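You operate a simulated robot arm through the tools that you are given. There is no shell and no other tool. Be economical: measure what you need, move in short steps, check, and stop when the job is done.

The job below is to be done with a simulated robot arm. You get a single attempt, and the scene is never put back.

JOB
Put the black buckle on the valve end of the steel bench. Push the first aid box door that stands open shut. Close the bottom drawer. Put the full jar labelled "rings" from the top of the press bench on top of the orange cable reel and the full jar marked "bungs" on the blue mat on the desk. Take the black case and leave it on the top of the grey cabinet. Take the red ring and put it on the green mat on the press bench. Any order will do. Set down upright: full jar.
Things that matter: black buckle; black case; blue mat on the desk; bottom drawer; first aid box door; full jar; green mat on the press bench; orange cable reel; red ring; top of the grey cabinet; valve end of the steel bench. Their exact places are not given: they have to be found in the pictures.

Only the result counts: the job must be done as asked and must still hold three seconds after the hand-in. Knocking over, shifting, dropping, spilling or breaking anything else fails it.

ROBOT AND FRAMES
A 6-joint arm with a two-finger gripper on a trunk, on a base that drives. Base frame: it is fixed to the floor where the robot stands at the start and does not move with it; the origin is under the middle of the robot, x ahead of it, y to its left, z up; the surface under the hand at the start is at about z = 0.5. Units: m, rad, N and s.
Its first joint turns from -2.897 to 2.897 rad. Places, roughly: black buckle (4x6x2 cm) [0.8, 0, 0.5]; black case [-12.75, -2.5, 0.5]; blue mat on the desk (18x16 cm) [-11.7, 0.48, 0.88]; bottom drawer [-10.8, -3.5, 0.3]; first aid box door [-10.2, -3.6, 1.3]; full jar [-12, -3, 0.75]; green mat on the press bench (23x17 cm) [-11.7, -3.46, 0.82]; orange cable reel (8x8x6 cm) [-11.8, -3.3, 0.9]; red ring [-12.25, -0.5, 0.75]; top of the grey cabinet [-11, -3.7, 0.9]; valve end of the steel bench [0.4, 2.8, 0.8]. Payload 2.54 kg.
The TCP is the grasp point between the finger pads, 0.03 m short of the fingertips. In the tool frame z runs along the fingers and y along their closing line. The gripper opens to 0.116 m. The gripper's body begins 0.095 m behind the TCP.
Orientation is told as [roll, pitch, yaw] about the base's x, y, z axes, in that order, counted from this pose: with the fingers straight down and closing along the base's y, the tool's x points along the base's -x, its y along +y and its z along -z.

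CONTROLS
- The arm moves only by the tool move_arm. Its argument "deltas" is a list of rows, each a list of 3 entries, a list of its own where there are three numbers: the opening, from 0 (shut) to 1 (fully open), then the shift along the tool's x, y, z in units of 20 mm (1.0 is 20 mm), then the turn, a rotation vector about the tool's x, y, z in units of 4 degrees (1.0 is 4 degrees). In form: [[grip, [tx, ty, tz], [rx, ry, rz]], ...]. A call has 1 to 12 rows; each row shifts and turns the commanded pose from where the row before left it, along the tool's axes as they then stand. A call with a number of a shift or a turn outside -1 to 1 is refused whole. Rows are played at 5 a second. More than 0.05 m and 0.15 rad between two rows, or a gripper value outside its range, and nothing of the call is played. Where a pose cannot be reached the arm comes as near as it can. A force on the tool above 40 N (or 10 N above the force at the start of the call, whichever is more), or a blocked arm, ends the call early, and 0.2 s more pass. Each finger travels about 0.072 m/s and halts on what it meets, pressing with about 33 N; the grip force reading is that of the motor and also rises with nothing between the fingers. The clock runs only during rows and for 0.2 s after the last one: add rows that do not move to give the fingers time. It gives the time, the measured TCP pose, the force on the tool (base axes), the opening and the grip force at its end, in the units of the frame above (readings bear some noise), with the torque about the TCP (base axes, N m) and any sound that the robot's microphone picked up.
- Cameras (640 x 400 px; columns grow to the right, rows downward): "scene" is now at [-0.04, 0.1368, 1.3975]; the picture's right is [-0.17, -0.98, 0.00], its down [-0.67, 0.12, -0.74] and it looks along [0.73, -0.13, -0.68] (base axes); focal length 277 px, centre (320, 200). "wrist" rides on the gripper at [0.069, -0.015, -0.122] in the tool frame; the picture's right is [0.21, 0.98, 0.00], its down [-0.83, 0.18, -0.53] and it looks along [-0.52, 0.11, 0.85] (tool axes); focal length 251 px, centre (320, 200).
- capture(camera): a new picture of that camera. No time passes.
- base_move(legs): drives the robot by 1 to 6 legs, each [ahead, left, turn to the left] in m, m and rad, along the robot's own axes; the way and the turn of a leg run together, so that a leg with both is an arc; at most 1.5 m and 3.142 rad a leg. The arm and the cameras ride along, it lands a little off, and it stops where it bumps. It gives what a move gives.
- aim_head(pan, tilt): turns the head with the scene camera to pan (to the left, within 2.094 rad either way) and tilt (down, from -0.506 to 1.204), counted from straight ahead of the robot. It gives what a move gives.
- measure_at(camera, pixels): for up to 12 pixels [column, row] of the newest picture of that camera ("zoom" is the newest enlarged one), the place [x, y, z] in the base frame of the surface seen there, good to about 0.002 m. No time passes.
- close_up(camera, box): a new picture of the part [left, top, right, bottom] of that camera's present view, enlarged. No time passes.
- finish_job(): hands the job in; it is judged then, once.

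Keep the steps short. Do not move on a guess: measure, check each grasp and each placing, and mend mistakes. In all there are 124 turns and 126 pictures (those below and enlarged ones count). Leave the gripper open and the arm clear of the work at the hand-in unless told otherwise, and finish with a single line.

The tools are called as a command line: name --argument value ..., lists and objects as JSON in quotes. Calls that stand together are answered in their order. move_arm: Moves the arm, as the interface text tells. Its arguments: {"type":"object","properties":{"deltas":{"type":"array"}},"required":["deltas"]} The other tools are called the same way: base_move (legs) drives the base; aim_head (pan, tilt) turns the head that bears the scene camera; capture (camera) takes a picture; measure_at (camera, pixels) gives the place of the surface under pixels of a picture; close_up (camera, box) takes an enlarged picture of a part of a camera's view; finish_job () hands the job in.

At the start:

```text
t: 0.0
ee_pos: [0.6576, 0.1649, 0.7368]
tcp_rot: [0.0, -0.001, 0.0]
force: [-0.4, 0.2, 0.3]
moment: [-0.01, -0.03, 0.02]
finger_gap: 0.1161
grip_force: 0.1
robot x, y, heading: [0.0027, 0.0011, 0.002]
head pan, tilt: [-0.175, 0.744]
```

scene: 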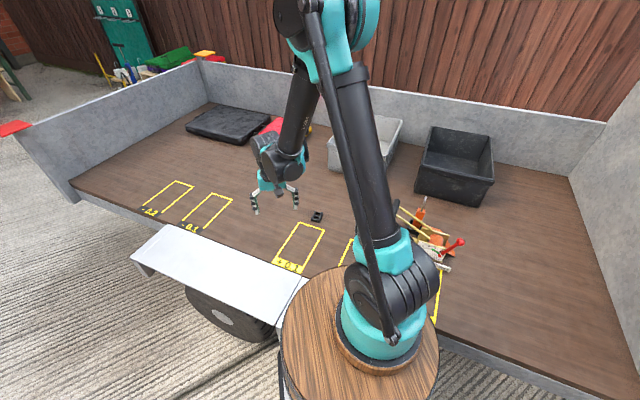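
wrist: 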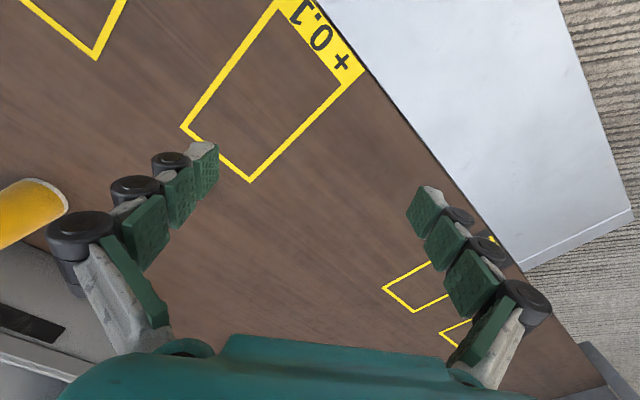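

I see a small black item at about (317,216) in the scene picture, probably the buckle. I'll measure it and enlarge the view.

close_up --camera "scene" --box '[270, 180, 370, 243]'

measure_at --camera "scene" --pixels '[[317, 216], [317, 228], [300, 215], [335, 215]]'

```text
6.35 times, centred on (320, 212) of scene
```

zoom: 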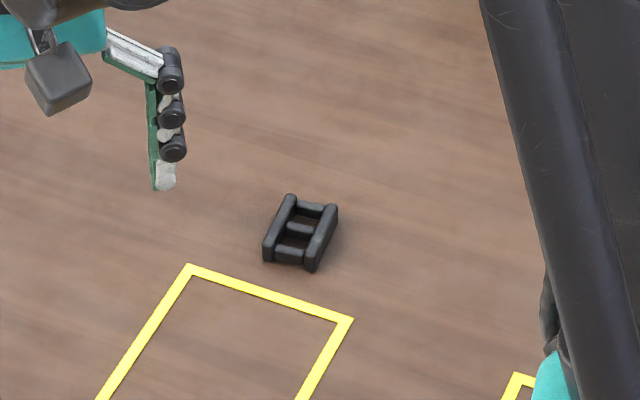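

```text
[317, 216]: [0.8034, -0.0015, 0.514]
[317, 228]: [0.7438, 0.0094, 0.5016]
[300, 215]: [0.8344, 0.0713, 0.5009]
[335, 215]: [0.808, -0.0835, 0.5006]
```

The buckle shows clearly. I'll measure its corners for the long axis.

measure_at --camera "zoom" --pixels '[[291, 200], [332, 210], [312, 262], [269, 250], [302, 230], [280, 225], [322, 235]]'

```text
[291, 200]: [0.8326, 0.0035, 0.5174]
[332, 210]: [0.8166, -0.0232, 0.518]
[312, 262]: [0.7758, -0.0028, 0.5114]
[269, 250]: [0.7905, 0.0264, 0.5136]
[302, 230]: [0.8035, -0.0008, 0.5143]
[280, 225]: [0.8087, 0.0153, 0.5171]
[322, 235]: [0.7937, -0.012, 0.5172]
```

The buckle's centre is (0.803, 0.001), its long axis is at about -27° and its top is at 0.518. I'll move over it at z≈0.65, starting to yaw.

move_arm --deltas '[[1, [-0.81, -0.91, 0.4], [0, 0, 0]], [1, [-0.81, -0.91, 0.4], [0, 0, 0]], [1, [-0.81, -0.91, 0.4], [0, 0, 0]], [1, [-0.81, -0.91, 0.4], [0, 0, 0]], [1, [-0.81, -0.91, 0.4], [0, 0, 0]], [1, [-0.81, -0.91, 0.4], [0, 0, 0]], [1, [-0.81, -0.91, 0.4], [0, 0, 0]], [1, [-0.81, -0.91, 0.4], [0, 0, 0]], [1, [-0.81, -0.91, 0.4], [0, 0, 0]], [1, [0, 0, 0], [0, 0, 1]], [1, [0, 0, 0], [0, 0, 1]], [1, [0, 0, 0], [0, 0, 1]]]'

move_arm --deltas '[[1, [0, 0, 0], [0, 0, 1]], [1, [0, 0, 0], [0, 0, 1]], [1, [0, 0, 0], [0, 0, 1]], [1, [0, 0, 0], [0, 0, 0.75]], [1, [0, 0, 0], [0, 0, 0]]]'

capture --camera "wrist"

```text
t: 2.6
ee_pos: [0.802, 0.0007, 0.6644]
tcp_rot: [0.001, -0.001, -0.209]
force: [0.1, 0.7, -0.5]
moment: [-0.04, -0.04, 0.02]
finger_gap: 0.1159
grip_force: 0.0
robot x, y, heading: [0.0032, -0.0002, 0.004]
head pan, tilt: [-0.175, 0.744]
```

```text
t: 3.8
ee_pos: [0.8026, 0.0011, 0.6659]
tcp_rot: [0.001, -0.001, -0.473]
force: [-1.0, 0.2, 0.1]
moment: [-0.02, 0.01, -0.03]
finger_gap: 0.1161
grip_force: 0.1
robot x, y, heading: [-0.0019, -0.002, -0.0]
head pan, tilt: [-0.175, 0.744]
```

```text
122 pictures are left
```

wrist: 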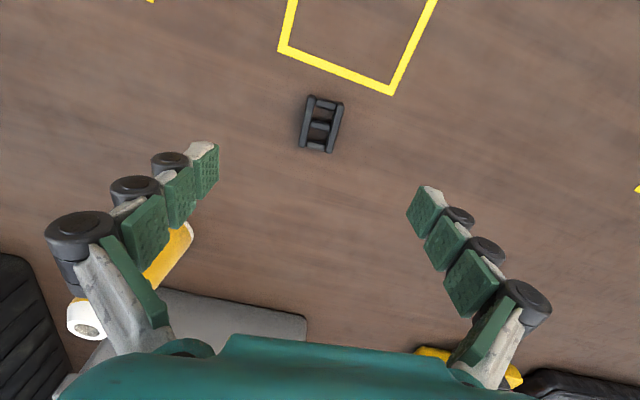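

I'm over the buckle and aligned. I'll descend to z≈0.533 (tips just off the bed) and close.

move_arm --deltas '[[1, [0, 0, 1], [0, 0, 0]], [1, [0, 0, 1], [0, 0, 0]], [1, [0, 0, 1], [0, 0, 0]], [0.8, [0, 0, 1], [0, 0, 0]], [0.7, [0, 0, 1], [0, 0, 0]], [0.7, [0, 0, 1], [0, 0, 0]], [0.7, [0, 0, 0.6], [0, 0, 0]], [0.7, [0, 0, 0], [0, 0, 0]], [0, [0, 0, 0], [0, 0, 0]], [0, [0, 0, 0], [0, 0, 0]], [0, [0, 0, 0], [0, 0, 0]], [0, [0, 0, 0], [0, 0, 0]]]'

```text
t: 6.4
ee_pos: [0.8015, 0.0017, 0.533]
tcp_rot: [-0.001, 0.0, -0.471]
force: [-0.5, 0.6, 0.3]
moment: [-0.02, -0.01, 0.02]
finger_gap: 0.0385
grip_force: 32.3
robot x, y, heading: [-0.0049, -0.0002, -0.004]
head pan, tilt: [-0.175, 0.744]
```

The gap is 38 mm, which matches the buckle's width. I'll lift to about z=0.75 and check, and turn the head left toward the steel bench.

move_arm --deltas '[[0, [0, 0, -1], [0, 0, 0]], [0, [0, 0, -1], [0, 0, 0]], [0, [0, 0, -1], [0, 0, 0]], [0, [0, 0, -1], [0, 0, 0]], [0, [0, 0, -1], [0, 0, 0]], [0, [0, 0, -1], [0, 0, 0]], [0, [0, 0, -1], [0, 0, 0]], [0, [0, 0, -1], [0, 0, 0]], [0, [0, 0, -1], [0, 0, 0]], [0, [0, 0, -1], [0, 0, 0]], [0, [0, 0, -1], [0, 0, 0]], [0, [0, 0, -1], [0, 0, 0]]]'

capture --camera "wrist"

aim_head --pan 1.4 --tilt 0.45

capture --camera "scene"

```text
t: 9.0
ee_pos: [0.803, 0.0004, 0.7715]
tcp_rot: [0.0, 0.001, -0.471]
force: [-0.4, 0.3, 0.4]
moment: [0.01, -0.02, 0.02]
finger_gap: 0.0388
grip_force: 32.5
robot x, y, heading: [-0.0003, -0.0022, 0.0]
head pan, tilt: [-0.175, 0.744]
```

```text
121 pictures are left
```

wrist: 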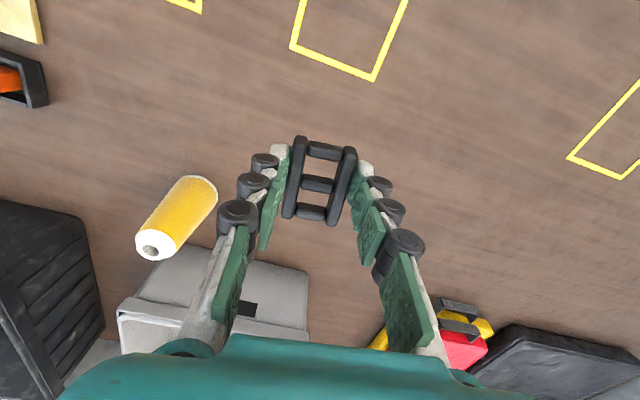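

```text
t: 10.7
ee_pos: [0.8028, 0.0009, 0.7719]
tcp_rot: [0.001, 0.0, -0.472]
force: [0.5, 0.5, -0.4]
moment: [0.0, 0.03, 0.0]
finger_gap: 0.0387
grip_force: 32.4
robot x, y, heading: [0.0004, -0.0029, 0.004]
head pan, tilt: [1.4, 0.45]
```

```text
120 pictures are left
```

scene: 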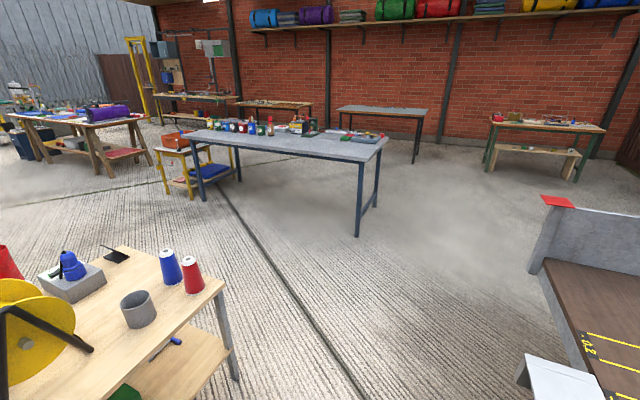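

The grasp holds. The long bench at (280,145) is likely the steel bench. I'll enlarge it and measure.

close_up --camera "scene" --box '[170, 90, 400, 234]'

measure_at --camera "scene" --pixels '[[190, 134], [360, 160], [384, 138], [250, 143], [310, 152], [350, 150], [135, 270], [545, 205], [360, 235]]'

```text
2.78 times, centred on (285, 162) of scene
```

zoom: 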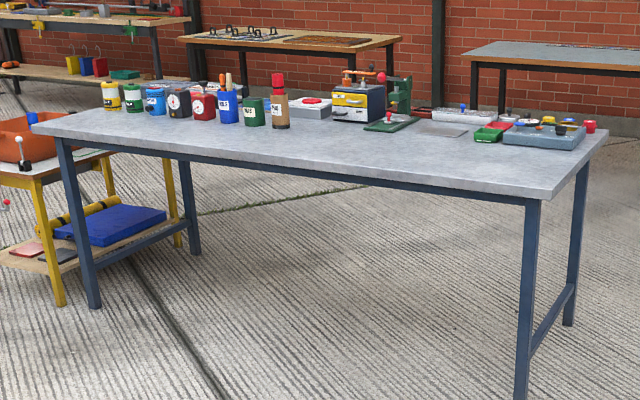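

```text
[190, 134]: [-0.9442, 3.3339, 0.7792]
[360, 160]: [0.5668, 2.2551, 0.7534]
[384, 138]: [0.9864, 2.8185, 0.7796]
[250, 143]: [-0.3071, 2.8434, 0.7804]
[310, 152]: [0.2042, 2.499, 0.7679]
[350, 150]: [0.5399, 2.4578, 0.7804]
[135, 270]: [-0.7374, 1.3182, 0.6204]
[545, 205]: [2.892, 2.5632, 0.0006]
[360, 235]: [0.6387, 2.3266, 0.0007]
```

The valves are at the right (nearer) end. The free place I want is about (0.47, 2.63, 0.78). I'll raise and retract the arm for driving and measure obstacles along the way.

move_arm --deltas '[[0, [0.74, -0.38, -1], [0, 0, 0]], [0, [0.74, -0.38, -1], [0, 0, 0]], [0, [0.74, -0.38, -1], [0, 0, 0]], [0, [0.74, -0.38, -1], [0, 0, 0]], [0, [0.74, -0.38, -1], [0, 0, 0]], [0, [0.74, -0.38, -1], [0, 0, 0]], [0, [0.74, -0.38, -1], [0, 0, 0]], [0, [0.74, -0.38, -1], [0, 0, 0]], [0, [0.74, -0.38, -1], [0, 0, 0]], [0, [0.74, -0.38, -1], [0, 0, 0]], [0, [0.74, -0.38, -1], [0, 0, 0]], [0, [0.74, -0.38, -1], [0, 0, 0]]]'

measure_at --camera "scene" --pixels '[[222, 288], [238, 378], [120, 248], [535, 362], [520, 375], [590, 390], [560, 205], [195, 262]]'

aim_head --pan 1.3 --tilt 1.0

capture --camera "scene"

```text
t: 13.2
ee_pos: [0.6035, -0.0001, 1.0116]
tcp_rot: [0.0, 0.0, -0.47]
force: [0.5, -0.1, 0.7]
moment: [-0.01, 0.04, 0.04]
finger_gap: 0.0384
grip_force: 33.0
robot x, y, heading: [0.0023, -0.0037, -0.004]
head pan, tilt: [1.4, 0.45]
```

```text
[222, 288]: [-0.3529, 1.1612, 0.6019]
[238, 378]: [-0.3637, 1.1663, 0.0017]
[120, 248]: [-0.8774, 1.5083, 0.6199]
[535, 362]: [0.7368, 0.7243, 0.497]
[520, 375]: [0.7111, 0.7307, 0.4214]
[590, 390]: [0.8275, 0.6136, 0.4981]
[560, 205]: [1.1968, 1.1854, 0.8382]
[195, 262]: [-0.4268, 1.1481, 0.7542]
```

```text
t: 14.2
ee_pos: [0.6028, -0.0005, 1.0126]
tcp_rot: [0.002, -0.001, -0.473]
force: [0.4, -0.4, -0.4]
moment: [0.0, -0.01, -0.01]
finger_gap: 0.0385
grip_force: 33.0
robot x, y, heading: [-0.0032, 0.0005, -0.004]
head pan, tilt: [1.3, 1.0]
```

```text
118 pictures are left
```

scene: 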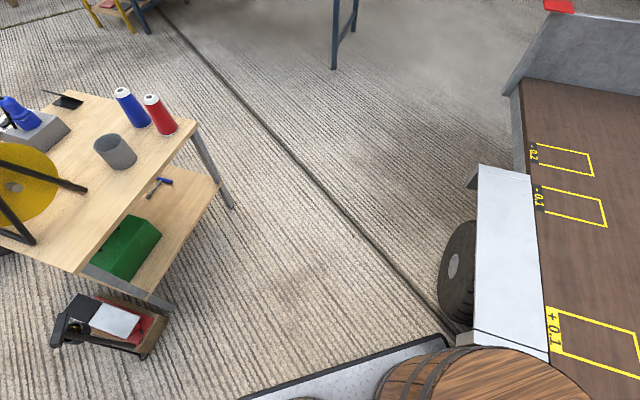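

I'll measure the platform edge, mudguard and table corners to plan a clear drive.

measure_at --camera "scene" --pixels '[[250, 396], [442, 340], [350, 368], [480, 168], [475, 330], [200, 128], [80, 272], [236, 205], [165, 318], [148, 355], [445, 260], [470, 325]]'

```text
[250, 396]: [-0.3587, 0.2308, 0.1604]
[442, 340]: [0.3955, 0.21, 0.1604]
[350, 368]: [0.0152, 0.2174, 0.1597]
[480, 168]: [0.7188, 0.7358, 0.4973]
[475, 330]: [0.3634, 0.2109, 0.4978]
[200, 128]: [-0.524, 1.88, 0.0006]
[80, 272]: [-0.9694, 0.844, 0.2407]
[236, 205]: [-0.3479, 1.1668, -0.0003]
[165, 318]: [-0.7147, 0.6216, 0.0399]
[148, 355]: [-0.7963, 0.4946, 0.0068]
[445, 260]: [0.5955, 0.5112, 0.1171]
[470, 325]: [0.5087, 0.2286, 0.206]
```

The drive corridor runs between the trailer and the table. Before backing away I'll look behind.

aim_head --pan 2.09 --tilt 0.7

capture --camera "scene"

```text
t: 15.3
ee_pos: [0.6029, -0.0001, 1.0107]
tcp_rot: [0.0, 0.001, -0.472]
force: [0.2, 0.1, -0.3]
moment: [-0.01, -0.01, 0.0]
finger_gap: 0.0383
grip_force: 33.1
robot x, y, heading: [0.0011, 0.0019, 0.005]
head pan, tilt: [2.089, 0.7]
```

```text
117 pictures are left
```

scene: 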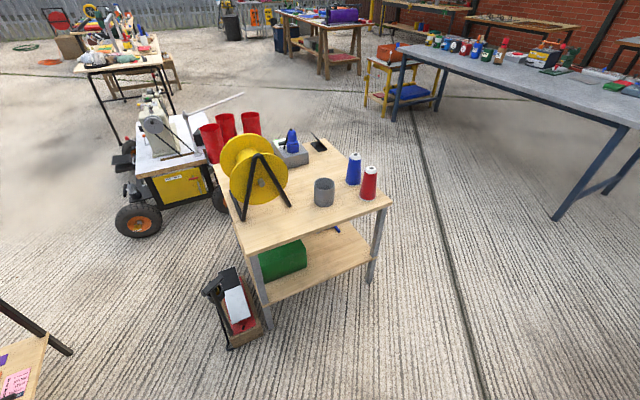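

measure_at --camera "scene" --pixels '[[45, 340], [70, 352], [20, 310], [40, 390], [120, 380], [270, 330], [232, 348], [385, 205], [240, 245]]'

aim_head --pan -2.09 --tilt 0.7

capture --camera "scene"

```text
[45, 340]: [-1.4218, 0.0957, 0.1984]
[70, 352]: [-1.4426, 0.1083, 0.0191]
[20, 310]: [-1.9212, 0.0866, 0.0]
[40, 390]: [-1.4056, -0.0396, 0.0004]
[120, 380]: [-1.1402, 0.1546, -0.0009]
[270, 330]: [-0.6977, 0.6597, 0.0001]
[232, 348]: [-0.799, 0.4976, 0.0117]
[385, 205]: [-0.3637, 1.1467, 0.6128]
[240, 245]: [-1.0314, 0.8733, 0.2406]
```

```text
t: 18.7
ee_pos: [0.6021, 0.0002, 1.0123]
tcp_rot: [0.001, 0.0, -0.472]
force: [-0.9, -1.0, -1.2]
moment: [-0.01, 0.02, 0.0]
finger_gap: 0.0387
grip_force: 32.8
robot x, y, heading: [0.0004, 0.002, 0.001]
head pan, tilt: [-2.089, 0.7]
```

```text
116 pictures are left
```

scene: 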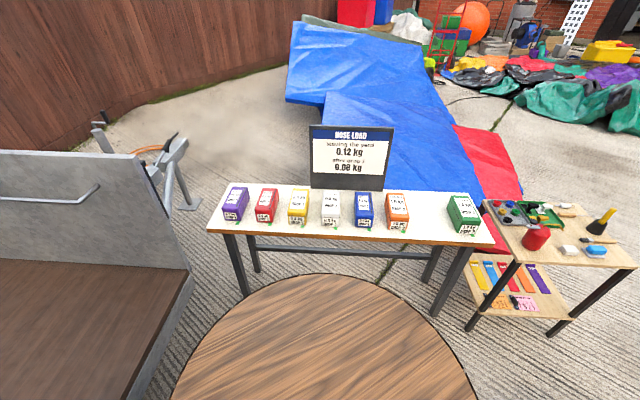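

measure_at --camera "scene" --pixels '[[210, 232], [490, 245], [350, 238], [242, 292], [436, 312], [468, 328], [490, 202], [185, 275], [145, 390]]'

```text
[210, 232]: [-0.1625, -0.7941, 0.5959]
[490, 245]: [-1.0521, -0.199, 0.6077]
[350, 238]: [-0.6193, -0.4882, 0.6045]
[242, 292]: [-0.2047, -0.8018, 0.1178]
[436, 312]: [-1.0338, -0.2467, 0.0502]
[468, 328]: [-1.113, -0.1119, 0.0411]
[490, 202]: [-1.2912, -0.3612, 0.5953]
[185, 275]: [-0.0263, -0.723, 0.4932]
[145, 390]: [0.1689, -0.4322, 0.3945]
```

I'll back out, turn to face along the corridor toward the bench, and drive forward.

base_move --legs '[[-0.35, 0.05, 0], [0, 0, 0.96], [1.45, 0, 0]]'

aim_head --pan 0.3 --tilt 0.7

capture --camera "scene"

```text
t: 30.3
ee_pos: [0.8384, 1.7352, 1.0118]
tcp_rot: [0.0, 0.001, 0.492]
force: [-0.7, 0.1, 0.6]
moment: [0.02, -0.02, 0.02]
finger_gap: 0.0385
grip_force: 33.2
robot x, y, heading: [0.4929, 1.2436, 0.961]
head pan, tilt: [-2.089, 0.7]
```

```text
t: 32.5
ee_pos: [0.8387, 1.7359, 1.0126]
tcp_rot: [-0.001, -0.001, 0.489]
force: [0.7, 0.4, -0.1]
moment: [0.01, 0.01, 0.0]
finger_gap: 0.0385
grip_force: 32.4
robot x, y, heading: [0.4954, 1.2435, 0.96]
head pan, tilt: [0.3, 0.7]
```

```text
115 pictures are left
```

scene: 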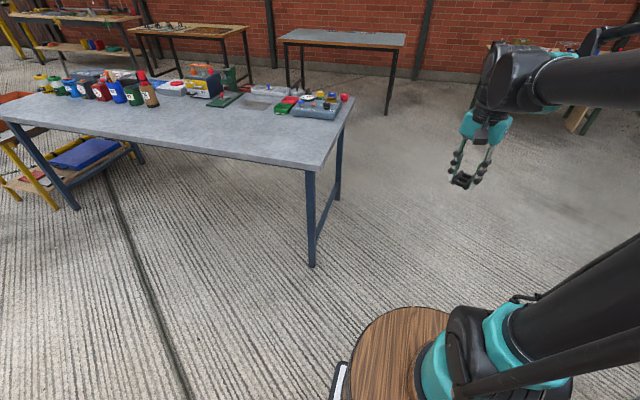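

The way is clear. I'll slide left and forward in front of the bench end.

base_move --legs '[[0.24, 0.8, 0]]'

aim_head --pan 0.1 --tilt 0.55

capture --camera "scene"

```text
t: 36.9
ee_pos: [0.32, 2.3936, 1.0114]
tcp_rot: [0.001, 0.0, 0.487]
force: [0.2, 0.0, -0.7]
moment: [-0.02, -0.01, 0.0]
finger_gap: 0.0384
grip_force: 32.9
robot x, y, heading: [-0.0253, 1.9005, 0.962]
head pan, tilt: [0.3, 0.7]
```

```text
t: 37.7
ee_pos: [0.3195, 2.3936, 1.0117]
tcp_rot: [0.0, 0.0, 0.489]
force: [-0.6, 0.8, -0.5]
moment: [-0.02, 0.01, 0.0]
finger_gap: 0.0384
grip_force: 32.7
robot x, y, heading: [-0.0243, 1.9012, 0.959]
head pan, tilt: [0.099, 0.55]
```

```text
114 pictures are left
```

scene: 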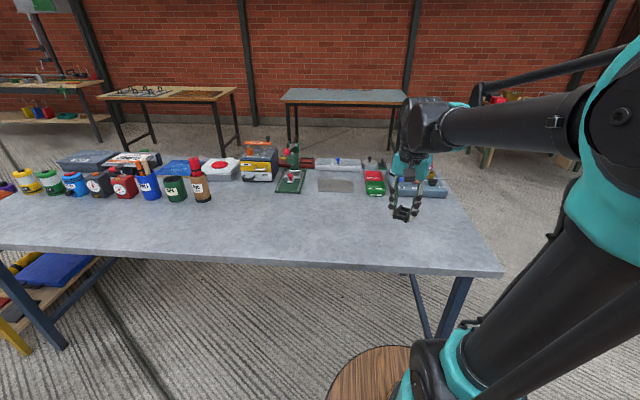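

close_up --camera "scene" --box '[220, 120, 480, 282]'

measure_at --camera "scene" --pixels '[[340, 185], [400, 235], [350, 215], [420, 195], [375, 183], [450, 192], [500, 268], [330, 262]]'

```text
2.46 times, centred on (350, 201) of scene
```

zoom: 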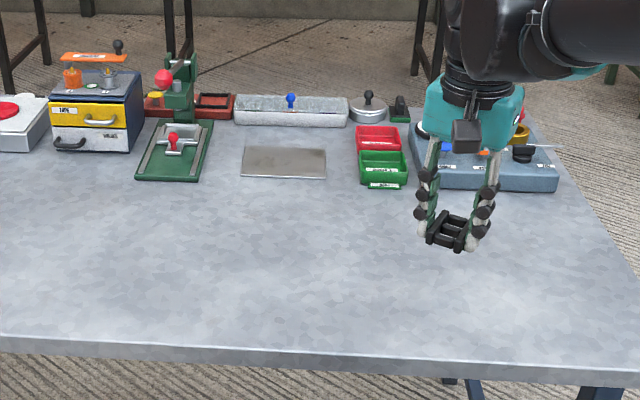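

```text
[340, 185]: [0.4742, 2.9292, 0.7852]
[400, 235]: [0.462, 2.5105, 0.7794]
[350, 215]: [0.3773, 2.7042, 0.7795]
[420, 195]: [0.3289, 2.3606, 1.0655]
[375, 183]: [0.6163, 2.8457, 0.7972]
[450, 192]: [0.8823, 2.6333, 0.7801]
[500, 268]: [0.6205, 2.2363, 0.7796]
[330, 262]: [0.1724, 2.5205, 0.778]
```

The plain spot at (350,215) is (0.38, 2.70, 0.78) in the right half of the bench, close to the stated valve end. I'll carry the buckle over (0.41, 2.70).

move_arm --deltas '[[0, [-0.93, 0.95, 0.3], [0, 0, 0]], [0, [-0.93, 0.95, 0.3], [0, 0, 0]], [0, [-0.93, 0.95, 0.3], [0, 0, 0]], [0, [-0.93, 0.95, 0.3], [0, 0, 0]], [0, [-0.93, 0.95, 0.3], [0, 0, 0]], [0, [-0.93, 0.95, 0.3], [0, 0, 0]], [0, [-0.93, 0.95, 0.3], [0, 0, 0]], [0, [-0.93, 0.95, 0.3], [0, 0, 0]], [0, [-0.93, 0.95, 0.3], [0, 0, 0]], [0, [-0.93, 0.95, 0.3], [0, 0, 0]], [0, [-0.93, 0.95, 0.3], [0, 0, 0]], [0, [-0.93, 0.95, 0.3], [0, 0, 0]]]'

close_up --camera "scene" --box '[220, 120, 480, 282]'

```text
t: 40.3
ee_pos: [0.4102, 2.7008, 0.9422]
tcp_rot: [-0.001, 0.0, 0.489]
force: [0.8, -0.3, -0.5]
moment: [0.02, 0.03, -0.02]
finger_gap: 0.0386
grip_force: 32.9
robot x, y, heading: [-0.0275, 1.8976, 0.961]
head pan, tilt: [0.099, 0.55]
```

```text
2.46 times, centred on (350, 201) of scene
```

zoom: 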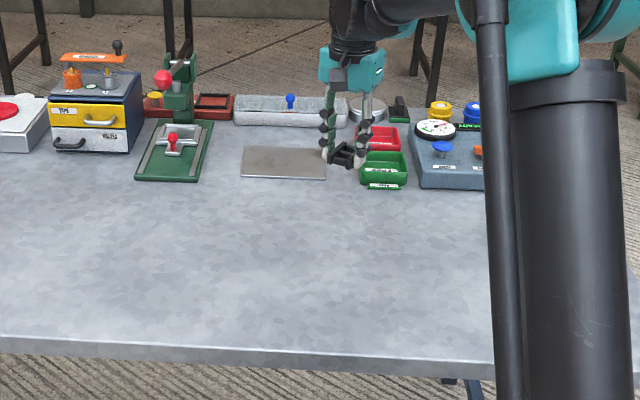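

The gauge-and-valve panel confirms this end. I'll lower to z≈0.814 and release.

move_arm --deltas '[[0, [0, 0, 1], [0, 0, 0]], [0, [0, 0, 1], [0, 0, 0]], [0, [0, 0, 1], [0, 0, 0]], [0, [0, 0, 1], [0, 0, 0]], [0, [0, 0, 1], [0, 0, 0]], [0, [0, 0, 1], [0, 0, 0]], [0, [0, 0, 0.42], [0, 0, 0]], [0, [0, 0, 0], [0, 0, 0]], [0.6, [0, 0, 0], [0, 0, 0]], [0.6, [0, 0, 0], [0, 0, 0]], [0.6, [0, 0, 0], [0, 0, 0]]]'

move_arm --deltas '[[0.6, [0, 0, -1], [0, 0, 0]], [0.6, [0, 0, -1], [0, 0, 0]], [0.6, [0, 0, -1], [0, 0, 0]], [1, [0, 0, -1], [0, 0, 0]], [1, [0, 0, -1], [0, 0, 0]], [1, [0, 0, -1], [0, 0, 0]], [1, [0.8, -0.8, -1], [0, 0, 0]], [1, [0.8, -0.8, -1], [0, 0, 0]], [1, [0.8, -0.8, -1], [0, 0, 0]], [1, [0.8, -0.8, -1], [0, 0, 0]], [1, [0.8, -0.8, -1], [0, 0, 0]], [1, [0.8, -0.8, -1], [0, 0, 0]]]'

close_up --camera "scene" --box '[220, 120, 480, 282]'

```text
t: 42.7
ee_pos: [0.408, 2.6988, 0.8118]
tcp_rot: [-0.001, 0.0, 0.489]
force: [0.2, 1.0, -1.0]
moment: [0.01, 0.0, -0.06]
finger_gap: 0.0697
grip_force: 0.0
robot x, y, heading: [-0.0258, 1.9024, 0.96]
head pan, tilt: [0.099, 0.55]
```

```text
t: 45.3
ee_pos: [0.3695, 2.5691, 1.0525]
tcp_rot: [0.0, 0.001, 0.488]
force: [0.0, -0.4, -0.5]
moment: [-0.09, 0.0, -0.03]
finger_gap: 0.116
grip_force: 0.0
robot x, y, heading: [-0.0246, 1.8999, 0.958]
head pan, tilt: [0.099, 0.55]
```

```text
2.46 times, centred on (350, 201) of scene
```

zoom: 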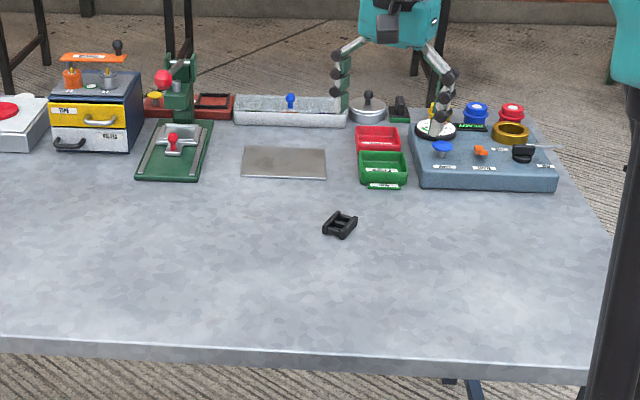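

The buckle rests on the bench. I'll retract the arm, and look toward the far area (−12, −2).

move_arm --deltas '[[1, [0.85, -0.52, -0.5], [0, 0, 0]], [1, [0.85, -0.52, -0.5], [0, 0, 0]], [1, [0.85, -0.52, -0.5], [0, 0, 0]], [1, [0.85, -0.52, -0.5], [0, 0, 0]], [1, [0.85, -0.52, -0.5], [0, 0, 0]], [1, [0.85, -0.52, -0.5], [0, 0, 0]], [1, [0.85, -0.52, -0.5], [0, 0, 0]], [1, [0.85, -0.52, -0.5], [0, 0, 0]], [1, [0, 0, 0], [0, 0, -1]], [1, [0, 0, 0], [0, 0, -1]], [1, [0, 0, 0], [0, 0, -1]], [1, [0, 0, 0], [0, 0, -1]]]'

aim_head --pan 2.09 --tilt 0.2

capture --camera "scene"

```text
t: 47.9
ee_pos: [0.2876, 2.4333, 1.1322]
tcp_rot: [0.002, -0.001, 0.77]
force: [0.4, -0.6, -0.4]
moment: [-0.02, -0.02, 0.0]
finger_gap: 0.1156
grip_force: 0.1
robot x, y, heading: [-0.0286, 1.8982, 0.96]
head pan, tilt: [0.099, 0.55]
```

```text
t: 49.8
ee_pos: [0.2875, 2.4332, 1.1317]
tcp_rot: [0.0, 0.001, 0.767]
force: [-0.2, 0.8, 0.4]
moment: [-0.01, -0.02, 0.0]
finger_gap: 0.116
grip_force: 0.1
robot x, y, heading: [-0.0271, 1.8997, 0.957]
head pan, tilt: [2.089, 0.201]
```

```text
110 pictures are left
```

scene: 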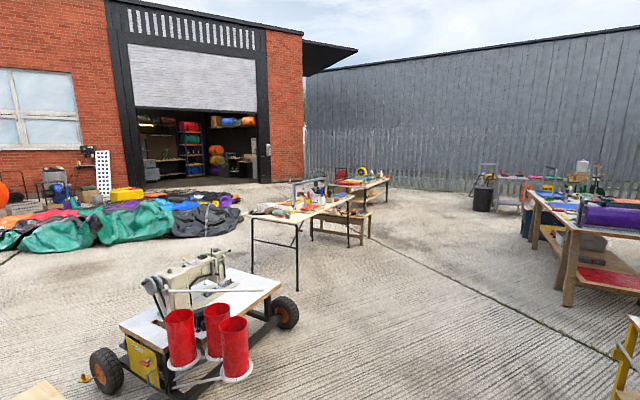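

The garage doorway at pixels (135–262, 110–180) leads to the workspace. I'll measure the doorway, obstacles and floor.

measure_at --camera "scene" --pixels '[[140, 186], [258, 178], [200, 183], [240, 205], [205, 235], [245, 240], [255, 275], [298, 292], [288, 325], [125, 180], [240, 155], [165, 160]]'

measure_at --camera "scene" --pixels '[[310, 240], [350, 245], [370, 238], [310, 190], [380, 180], [60, 250], [105, 388], [560, 303], [525, 238], [620, 375], [400, 300], [440, 240]]'

```text
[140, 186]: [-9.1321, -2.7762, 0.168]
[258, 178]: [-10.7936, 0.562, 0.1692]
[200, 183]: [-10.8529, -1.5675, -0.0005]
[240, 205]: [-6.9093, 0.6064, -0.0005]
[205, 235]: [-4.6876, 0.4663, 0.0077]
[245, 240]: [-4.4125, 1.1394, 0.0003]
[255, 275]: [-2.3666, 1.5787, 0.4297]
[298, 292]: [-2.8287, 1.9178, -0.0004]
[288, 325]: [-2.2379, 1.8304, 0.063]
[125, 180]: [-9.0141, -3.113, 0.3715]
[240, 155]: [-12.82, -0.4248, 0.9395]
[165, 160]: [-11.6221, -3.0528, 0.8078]
```

```text
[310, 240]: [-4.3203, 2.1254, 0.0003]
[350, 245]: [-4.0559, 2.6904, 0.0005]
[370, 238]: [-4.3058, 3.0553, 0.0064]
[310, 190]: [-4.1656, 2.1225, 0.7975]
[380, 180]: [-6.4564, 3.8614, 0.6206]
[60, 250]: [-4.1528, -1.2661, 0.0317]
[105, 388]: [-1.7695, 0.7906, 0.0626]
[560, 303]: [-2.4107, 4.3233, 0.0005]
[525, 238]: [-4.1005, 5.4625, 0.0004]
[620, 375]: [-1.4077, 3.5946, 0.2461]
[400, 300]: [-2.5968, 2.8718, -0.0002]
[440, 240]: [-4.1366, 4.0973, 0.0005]
```

The path goes between the cart and the stool, then on to the doorway. I'll back off, turn to face −x, and drive to about (−2.6, 2.75).

base_move --legs '[[-0.2, 0, 0], [0, 0, 2.182], [1.155, -0.86, 0], [1.3, -0.15, 0]]'

aim_head --pan 0.2 --tilt 0.35

capture --camera "scene"

```text
t: 69.5
ee_pos: [-3.2298, 2.647, 1.1317]
tcp_rot: [0.0, 0.0, 2.969]
force: [-0.2, 0.4, 0.0]
moment: [-0.03, 0.01, -0.01]
finger_gap: 0.116
grip_force: 0.1
robot x, y, heading: [-2.6147, 2.7082, -3.122]
head pan, tilt: [2.089, 0.201]
```

```text
t: 71.4
ee_pos: [-3.2268, 2.647, 1.133]
tcp_rot: [-0.001, -0.001, 2.969]
force: [0.5, 0.0, 0.4]
moment: [-0.02, -0.01, -0.03]
finger_gap: 0.1161
grip_force: 0.1
robot x, y, heading: [-2.6138, 2.7099, -3.119]
head pan, tilt: [0.201, 0.351]
```

```text
109 pictures are left
```

scene: 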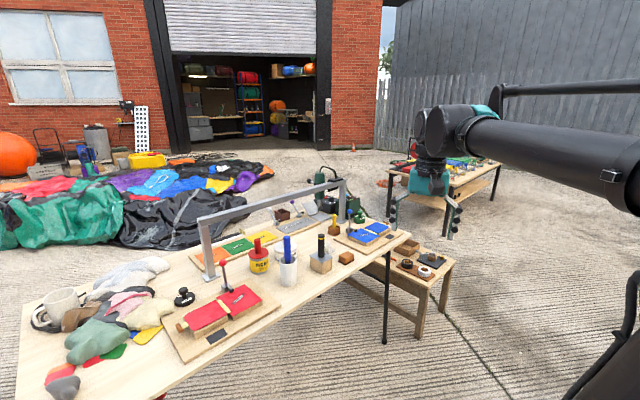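

I'll measure the table corners, the gap to the farther table at (450,190), and the floor beyond.

measure_at --camera "scene" --pixels '[[418, 335], [386, 342], [445, 308], [455, 262], [445, 238], [490, 200], [385, 215], [390, 190], [400, 225], [408, 236], [344, 190], [300, 180]]'

measure_at --camera "scene" --pixels '[[290, 165], [230, 155], [185, 155], [325, 150], [270, 170], [255, 185], [200, 245], [130, 250], [180, 145], [320, 178], [360, 170], [500, 165]]'

```text
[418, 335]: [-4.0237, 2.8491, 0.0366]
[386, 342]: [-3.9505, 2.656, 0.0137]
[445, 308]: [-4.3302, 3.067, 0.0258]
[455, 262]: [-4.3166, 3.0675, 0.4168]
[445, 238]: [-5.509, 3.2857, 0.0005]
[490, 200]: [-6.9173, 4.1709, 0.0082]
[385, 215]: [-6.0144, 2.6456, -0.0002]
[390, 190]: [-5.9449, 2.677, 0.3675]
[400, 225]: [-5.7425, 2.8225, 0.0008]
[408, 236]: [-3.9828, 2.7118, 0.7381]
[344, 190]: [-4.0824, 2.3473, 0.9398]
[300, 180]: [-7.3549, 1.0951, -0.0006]
```

```text
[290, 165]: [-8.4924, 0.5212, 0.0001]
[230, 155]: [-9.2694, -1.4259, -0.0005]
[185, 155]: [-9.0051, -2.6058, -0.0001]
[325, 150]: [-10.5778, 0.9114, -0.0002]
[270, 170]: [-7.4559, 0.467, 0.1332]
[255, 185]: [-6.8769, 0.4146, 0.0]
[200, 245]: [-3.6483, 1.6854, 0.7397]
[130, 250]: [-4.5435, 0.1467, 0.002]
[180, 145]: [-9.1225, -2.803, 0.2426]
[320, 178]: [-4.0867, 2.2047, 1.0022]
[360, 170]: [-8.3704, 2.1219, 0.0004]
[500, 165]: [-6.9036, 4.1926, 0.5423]
```

There's a 1.2 m gap between the stool and the second table. I'll go round the stool's right, then look again.

base_move --legs '[[0.866, -0.959, 0], [1.1, 0.06, 0]]'

aim_head --pan 0.9 --tilt 0.6

capture --camera "scene"

```text
t: 83.2
ee_pos: [-5.2167, 3.5173, 1.1326]
tcp_rot: [0.001, 0.001, 2.965]
force: [0.3, 0.5, -0.4]
moment: [0.01, -0.01, 0.02]
finger_gap: 0.1158
grip_force: 0.0
robot x, y, heading: [-4.5997, 3.5757, -3.121]
head pan, tilt: [0.201, 0.351]
```

```text
t: 84.2
ee_pos: [-5.216, 3.5188, 1.1323]
tcp_rot: [0.002, 0.0, 2.967]
force: [-0.2, 0.5, 0.5]
moment: [0.02, 0.0, -0.01]
finger_gap: 0.116
grip_force: 0.1
robot x, y, heading: [-4.603, 3.5756, -3.12]
head pan, tilt: [0.901, 0.6]
```

```text
108 pictures are left
```

scene: 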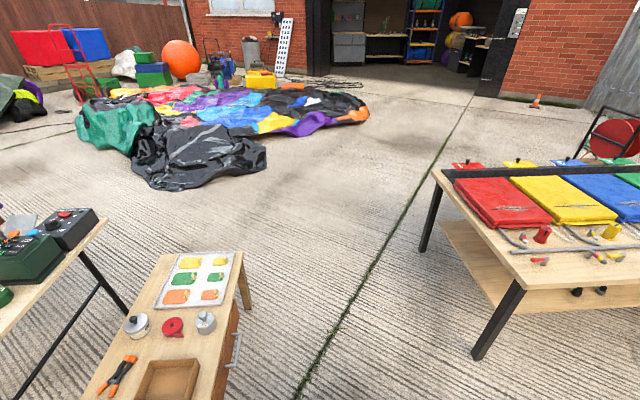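

measure_at --camera "scene" --pixels '[[240, 345], [248, 308], [424, 250], [478, 355], [436, 175], [510, 250], [266, 165], [368, 112], [478, 95], [318, 78], [535, 105], [340, 90]]'

```text
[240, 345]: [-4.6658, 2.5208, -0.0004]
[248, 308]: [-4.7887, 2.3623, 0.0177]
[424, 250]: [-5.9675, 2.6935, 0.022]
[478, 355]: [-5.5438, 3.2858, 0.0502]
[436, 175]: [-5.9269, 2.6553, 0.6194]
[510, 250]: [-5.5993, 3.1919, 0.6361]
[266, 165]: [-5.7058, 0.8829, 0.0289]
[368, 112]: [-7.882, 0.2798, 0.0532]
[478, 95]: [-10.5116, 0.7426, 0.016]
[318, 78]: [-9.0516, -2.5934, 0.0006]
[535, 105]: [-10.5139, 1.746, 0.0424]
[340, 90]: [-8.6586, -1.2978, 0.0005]
```

It's wide open beyond. I'll thread the gap along its centreline and drive to about (−8.2, 1.05).

base_move --legs '[[0.12, 0.06, 0.967], [1.5, 0, 0], [0, 0, -0.56], [1.457, 0, 0], [1.457, 0, 0]]'

aim_head --pan 0.3 --tilt 0.35

capture --camera "scene"

```text
t: 109.4
ee_pos: [-8.7231, 0.7598, 1.1323]
tcp_rot: [0.0, 0.0, -2.927]
force: [0.0, 0.2, -0.6]
moment: [-0.01, 0.01, 0.01]
finger_gap: 0.1156
grip_force: 0.1
robot x, y, heading: [-8.1749, 1.0469, -2.734]
head pan, tilt: [0.901, 0.6]
```

```text
t: 110.4
ee_pos: [-8.7236, 0.7592, 1.1325]
tcp_rot: [-0.001, 0.0, -2.927]
force: [-0.3, 0.4, -0.9]
moment: [0.02, -0.01, 0.01]
finger_gap: 0.1158
grip_force: 0.0
robot x, y, heading: [-8.1754, 1.0463, -2.733]
head pan, tilt: [0.3, 0.351]
```

```text
107 pictures are left
```

scene: 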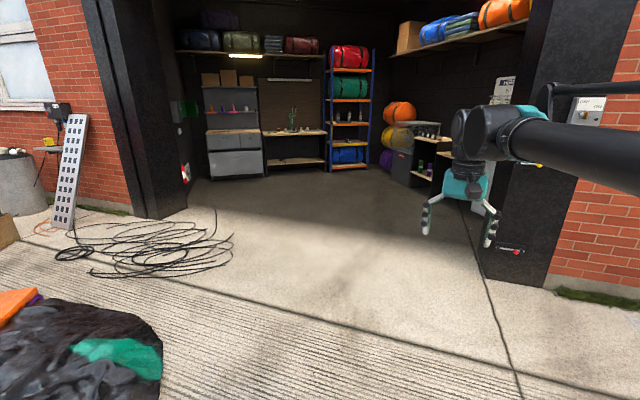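

I can see the workshop interior: the drawer bench and cabinet, the press bench, shelving, and a desk on the right. I'll measure and enlarge.

measure_at --camera "scene" --pixels '[[232, 240], [215, 215], [236, 178], [295, 170], [345, 170], [415, 185], [445, 190], [480, 215], [480, 265], [150, 215], [185, 170], [400, 145]]'

close_up --camera "scene" --box '[160, 30, 480, 230]'

```text
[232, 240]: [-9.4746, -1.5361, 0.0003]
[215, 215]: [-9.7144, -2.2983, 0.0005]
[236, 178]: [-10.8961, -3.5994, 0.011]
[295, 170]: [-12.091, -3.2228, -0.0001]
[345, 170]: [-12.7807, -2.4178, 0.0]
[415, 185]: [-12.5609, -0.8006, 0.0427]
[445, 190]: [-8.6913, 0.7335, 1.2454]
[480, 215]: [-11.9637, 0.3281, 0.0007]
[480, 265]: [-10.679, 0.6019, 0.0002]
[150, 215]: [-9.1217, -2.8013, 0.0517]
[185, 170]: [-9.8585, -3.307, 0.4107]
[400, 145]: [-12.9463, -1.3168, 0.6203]
```

```text
2.00 times, centred on (320, 130) of scene
```

zoom: 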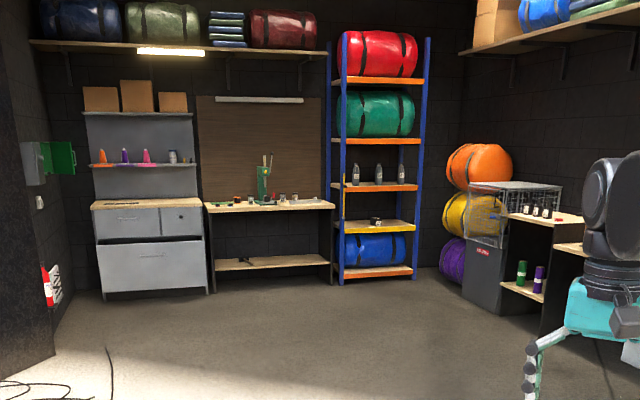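

The way in is clear. I'll drive to about (−10.6, −1.3) inside the workshop.

base_move --legs '[[0, 0, 0.361], [1.5, 0, 0], [1.5, 0, 0], [0.37, 0, 0]]'

aim_head --pan 0.45 --tilt 0.3

capture --camera "scene"

aim_head --pan -0.6 --tilt 0.4

capture --camera "scene"

```text
t: 127.9
ee_pos: [-11.0369, -1.739, 1.1321]
tcp_rot: [-0.001, 0.001, -2.581]
force: [-1.0, 0.0, -0.1]
moment: [-0.02, 0.02, 0.01]
finger_gap: 0.1159
grip_force: 0.1
robot x, y, heading: [-10.6216, -1.2824, -2.389]
head pan, tilt: [0.3, 0.351]
```

```text
t: 128.6
ee_pos: [-11.037, -1.7391, 1.1312]
tcp_rot: [0.001, 0.0, -2.583]
force: [-0.2, 0.0, -0.8]
moment: [0.01, 0.0, -0.02]
finger_gap: 0.116
grip_force: 0.1
robot x, y, heading: [-10.6188, -1.2837, -2.386]
head pan, tilt: [0.45, 0.3]
```

```text
105 pictures are left
```

scene: 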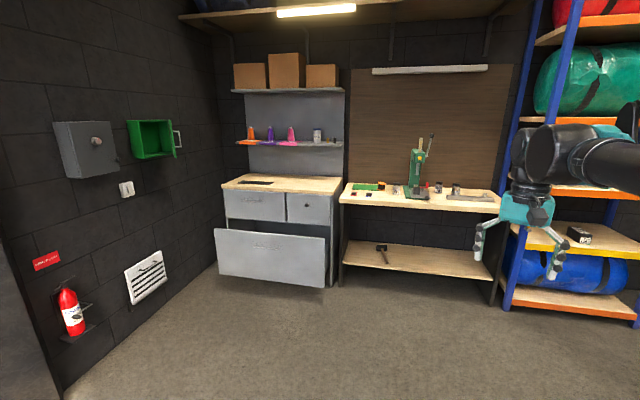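

```text
t: 129.9
ee_pos: [-11.0366, -1.7383, 1.1329]
tcp_rot: [-0.001, 0.0, -2.582]
force: [0.3, 0.0, 0.2]
moment: [-0.01, -0.02, 0.0]
finger_gap: 0.116
grip_force: 0.1
robot x, y, heading: [-10.6146, -1.2814, -2.391]
head pan, tilt: [-0.6, 0.4]
```

```text
104 pictures are left
```

scene: 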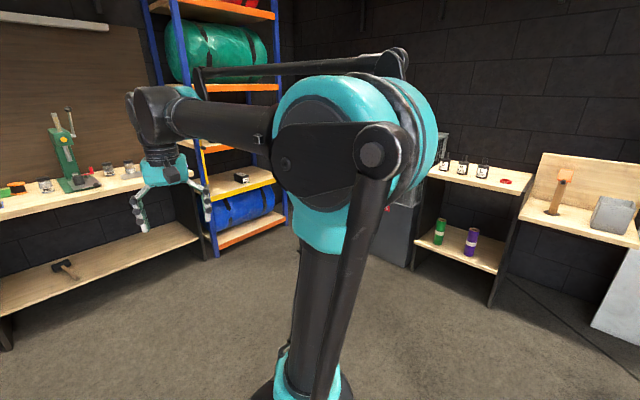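

I'll aim back left and enlarge the first-aid box, the cabinet and the press bench.

aim_head --pan 0.45 --tilt 0.3

close_up --camera "scene" --box '[40, 90, 216, 200]'

close_up --camera "scene" --box '[200, 110, 360, 300]'

close_up --camera "scene" --box '[335, 120, 515, 232]'

measure_at --camera "scene" --pixels '[[217, 230], [323, 238], [321, 285], [220, 270], [226, 195], [332, 198], [345, 210], [490, 218], [280, 182], [85, 150], [150, 140], [177, 140]]'

```text
t: 131.2
ee_pos: [-11.0368, -1.739, 1.1329]
tcp_rot: [0.001, -0.001, -2.581]
force: [0.4, -0.4, 0.4]
moment: [-0.01, -0.04, -0.03]
finger_gap: 0.116
grip_force: 0.3
robot x, y, heading: [-10.6211, -1.2834, -2.389]
head pan, tilt: [0.45, 0.3]
```

```text
3.64 times, centred on (128, 145) of scene
```

zoom: 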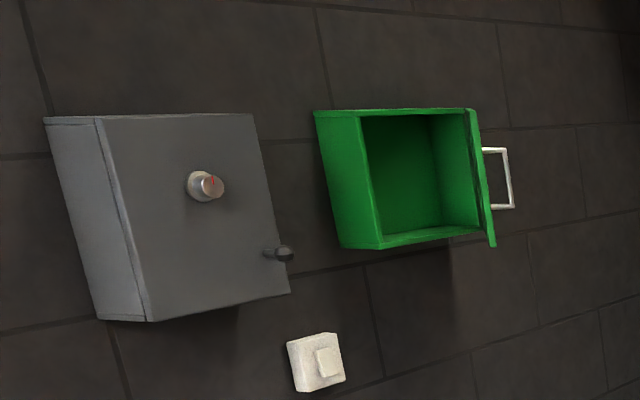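

```text
2.11 times, centred on (280, 205) of scene
```

zoom: 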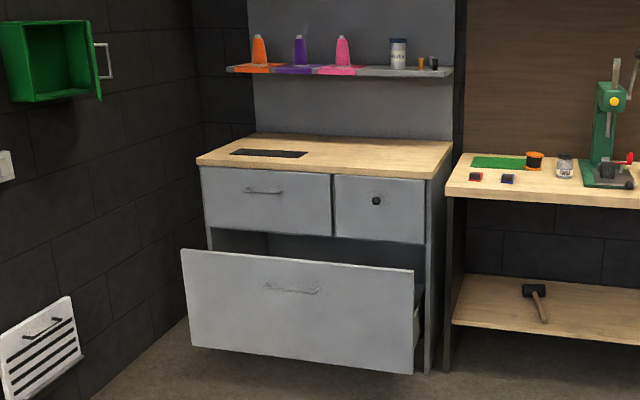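

```text
3.56 times, centred on (425, 176) of scene
```

zoom: 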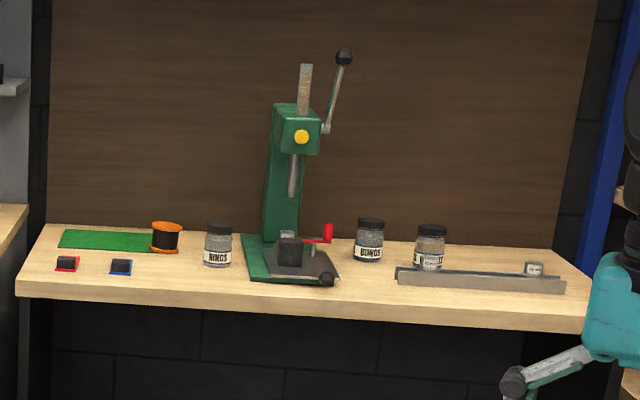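

```text
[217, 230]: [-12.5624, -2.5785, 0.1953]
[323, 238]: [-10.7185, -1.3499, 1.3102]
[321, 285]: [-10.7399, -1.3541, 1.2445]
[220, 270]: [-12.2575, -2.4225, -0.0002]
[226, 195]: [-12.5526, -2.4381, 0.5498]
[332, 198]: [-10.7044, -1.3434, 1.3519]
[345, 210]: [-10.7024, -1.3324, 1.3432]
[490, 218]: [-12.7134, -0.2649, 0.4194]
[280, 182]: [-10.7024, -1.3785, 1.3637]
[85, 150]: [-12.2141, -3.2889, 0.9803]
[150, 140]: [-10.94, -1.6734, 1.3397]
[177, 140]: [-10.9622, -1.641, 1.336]
```

Those measurements used an older picture, so I'll take a fresh one and measure again.

capture --camera "scene"

measure_at --camera "scene" --pixels '[[217, 230], [323, 240], [321, 285], [220, 270], [226, 200], [330, 206], [345, 203], [490, 212], [280, 182], [340, 182], [504, 300], [635, 320]]'

measure_at --camera "zoom" --pixels '[[62, 238], [150, 243], [165, 225], [165, 240], [218, 240], [368, 240], [430, 245], [365, 223], [218, 226], [430, 230], [50, 280], [580, 320]]'

measure_at --camera "scene" --pixels '[[172, 122], [176, 157], [128, 125], [135, 160], [182, 140], [170, 140], [150, 140], [85, 150], [180, 148], [175, 130], [579, 235], [580, 225]]'

```text
100 pictures are left
```

scene: 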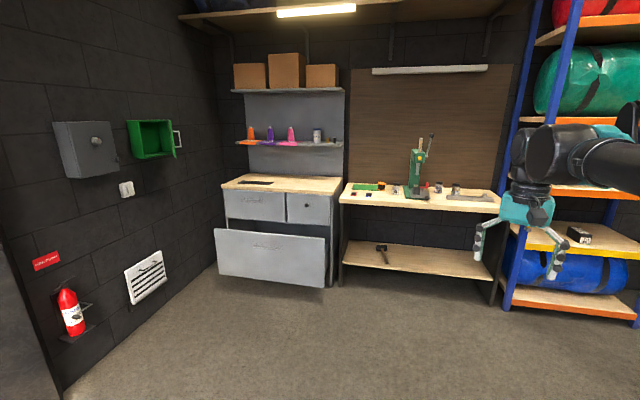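

```text
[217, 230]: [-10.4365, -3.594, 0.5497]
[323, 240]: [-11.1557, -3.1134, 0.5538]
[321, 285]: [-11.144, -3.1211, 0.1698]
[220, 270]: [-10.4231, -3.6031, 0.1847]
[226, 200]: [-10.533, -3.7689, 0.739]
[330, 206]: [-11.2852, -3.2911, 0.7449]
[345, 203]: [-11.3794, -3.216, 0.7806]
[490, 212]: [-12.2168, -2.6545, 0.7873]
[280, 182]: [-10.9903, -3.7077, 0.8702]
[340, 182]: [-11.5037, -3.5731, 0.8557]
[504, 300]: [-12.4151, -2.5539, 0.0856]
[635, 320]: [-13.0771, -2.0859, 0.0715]
```

```text
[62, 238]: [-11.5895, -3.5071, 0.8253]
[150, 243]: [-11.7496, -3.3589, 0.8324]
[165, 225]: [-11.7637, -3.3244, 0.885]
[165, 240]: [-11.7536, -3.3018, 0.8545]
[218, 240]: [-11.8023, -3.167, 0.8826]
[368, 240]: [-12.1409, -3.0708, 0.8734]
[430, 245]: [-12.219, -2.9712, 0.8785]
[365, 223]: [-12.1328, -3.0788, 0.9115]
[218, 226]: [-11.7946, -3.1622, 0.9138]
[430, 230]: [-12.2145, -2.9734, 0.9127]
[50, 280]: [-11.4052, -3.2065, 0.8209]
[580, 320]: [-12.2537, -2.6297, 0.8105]
```

```text
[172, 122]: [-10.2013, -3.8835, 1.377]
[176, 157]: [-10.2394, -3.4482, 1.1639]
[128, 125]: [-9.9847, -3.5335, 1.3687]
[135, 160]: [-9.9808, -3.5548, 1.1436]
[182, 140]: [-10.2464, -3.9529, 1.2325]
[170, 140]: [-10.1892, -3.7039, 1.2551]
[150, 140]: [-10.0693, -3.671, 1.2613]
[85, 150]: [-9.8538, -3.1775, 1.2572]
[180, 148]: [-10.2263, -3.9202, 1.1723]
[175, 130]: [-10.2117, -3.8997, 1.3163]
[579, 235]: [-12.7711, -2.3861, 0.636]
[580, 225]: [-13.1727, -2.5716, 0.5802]
```

The room axes are clear: the back wall runs along u=(−0.831, 0.556), and facing it means heading −2.16. The drawer is about 0.2 m open. I'll drive to stand squarely in front of it.

base_move --legs '[[0, 0, 0.229], [0.95, 1.013, 0]]'

aim_head --pan 0.35 --tilt 0.4

capture --camera "scene"

```text
t: 138.9
ee_pos: [-10.6398, -3.1662, 1.1323]
tcp_rot: [0.001, -0.001, -2.374]
force: [-0.1, -0.4, -0.2]
moment: [0.0, -0.01, 0.01]
finger_gap: 0.116
grip_force: 0.1
robot x, y, heading: [-10.3247, -2.6305, -2.18]
head pan, tilt: [0.45, 0.3]
```

```text
t: 139.6
ee_pos: [-10.6395, -3.1666, 1.1323]
tcp_rot: [0.0, 0.001, -2.371]
force: [-0.2, -0.9, -0.7]
moment: [-0.01, 0.01, -0.01]
finger_gap: 0.1159
grip_force: 0.1
robot x, y, heading: [-10.3262, -2.6328, -2.178]
head pan, tilt: [0.351, 0.4]
```

```text
99 pictures are left
```

scene: 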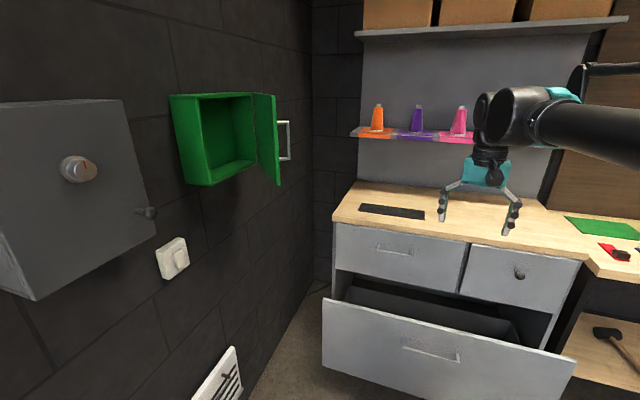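

I'll measure the first-aid box door edges and the drawer front.

close_up --camera "scene" --box '[150, 70, 330, 200]'

measure_at --camera "zoom" --pixels '[[368, 100], [375, 250], [445, 110], [452, 385], [425, 220], [493, 190], [90, 100], [130, 380], [350, 330], [475, 260], [540, 250]]'

measure_at --camera "scene" --pixels '[[325, 303], [575, 357], [430, 340], [460, 330], [400, 260], [380, 210], [355, 35], [400, 135], [360, 185], [575, 258], [310, 150]]'

```text
3.08 times, centred on (240, 135) of scene
```

zoom: 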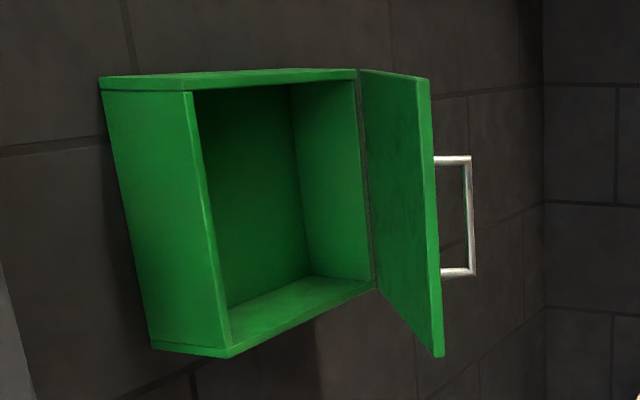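

```text
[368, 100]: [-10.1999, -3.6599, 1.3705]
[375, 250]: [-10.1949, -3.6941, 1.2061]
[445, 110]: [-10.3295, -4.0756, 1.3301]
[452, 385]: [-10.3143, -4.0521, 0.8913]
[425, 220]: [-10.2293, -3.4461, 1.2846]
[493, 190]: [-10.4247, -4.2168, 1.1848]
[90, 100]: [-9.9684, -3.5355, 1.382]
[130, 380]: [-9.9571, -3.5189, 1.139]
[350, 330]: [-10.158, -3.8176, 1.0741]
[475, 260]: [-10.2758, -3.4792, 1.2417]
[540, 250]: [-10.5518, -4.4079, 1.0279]
```

```text
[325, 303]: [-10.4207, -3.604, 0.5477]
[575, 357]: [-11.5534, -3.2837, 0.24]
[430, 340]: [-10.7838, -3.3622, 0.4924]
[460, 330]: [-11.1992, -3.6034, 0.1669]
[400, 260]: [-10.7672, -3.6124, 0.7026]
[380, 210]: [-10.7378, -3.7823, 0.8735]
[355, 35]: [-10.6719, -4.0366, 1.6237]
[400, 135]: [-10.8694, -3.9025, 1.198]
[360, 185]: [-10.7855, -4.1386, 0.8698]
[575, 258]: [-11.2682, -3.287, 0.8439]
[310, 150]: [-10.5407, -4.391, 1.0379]
```

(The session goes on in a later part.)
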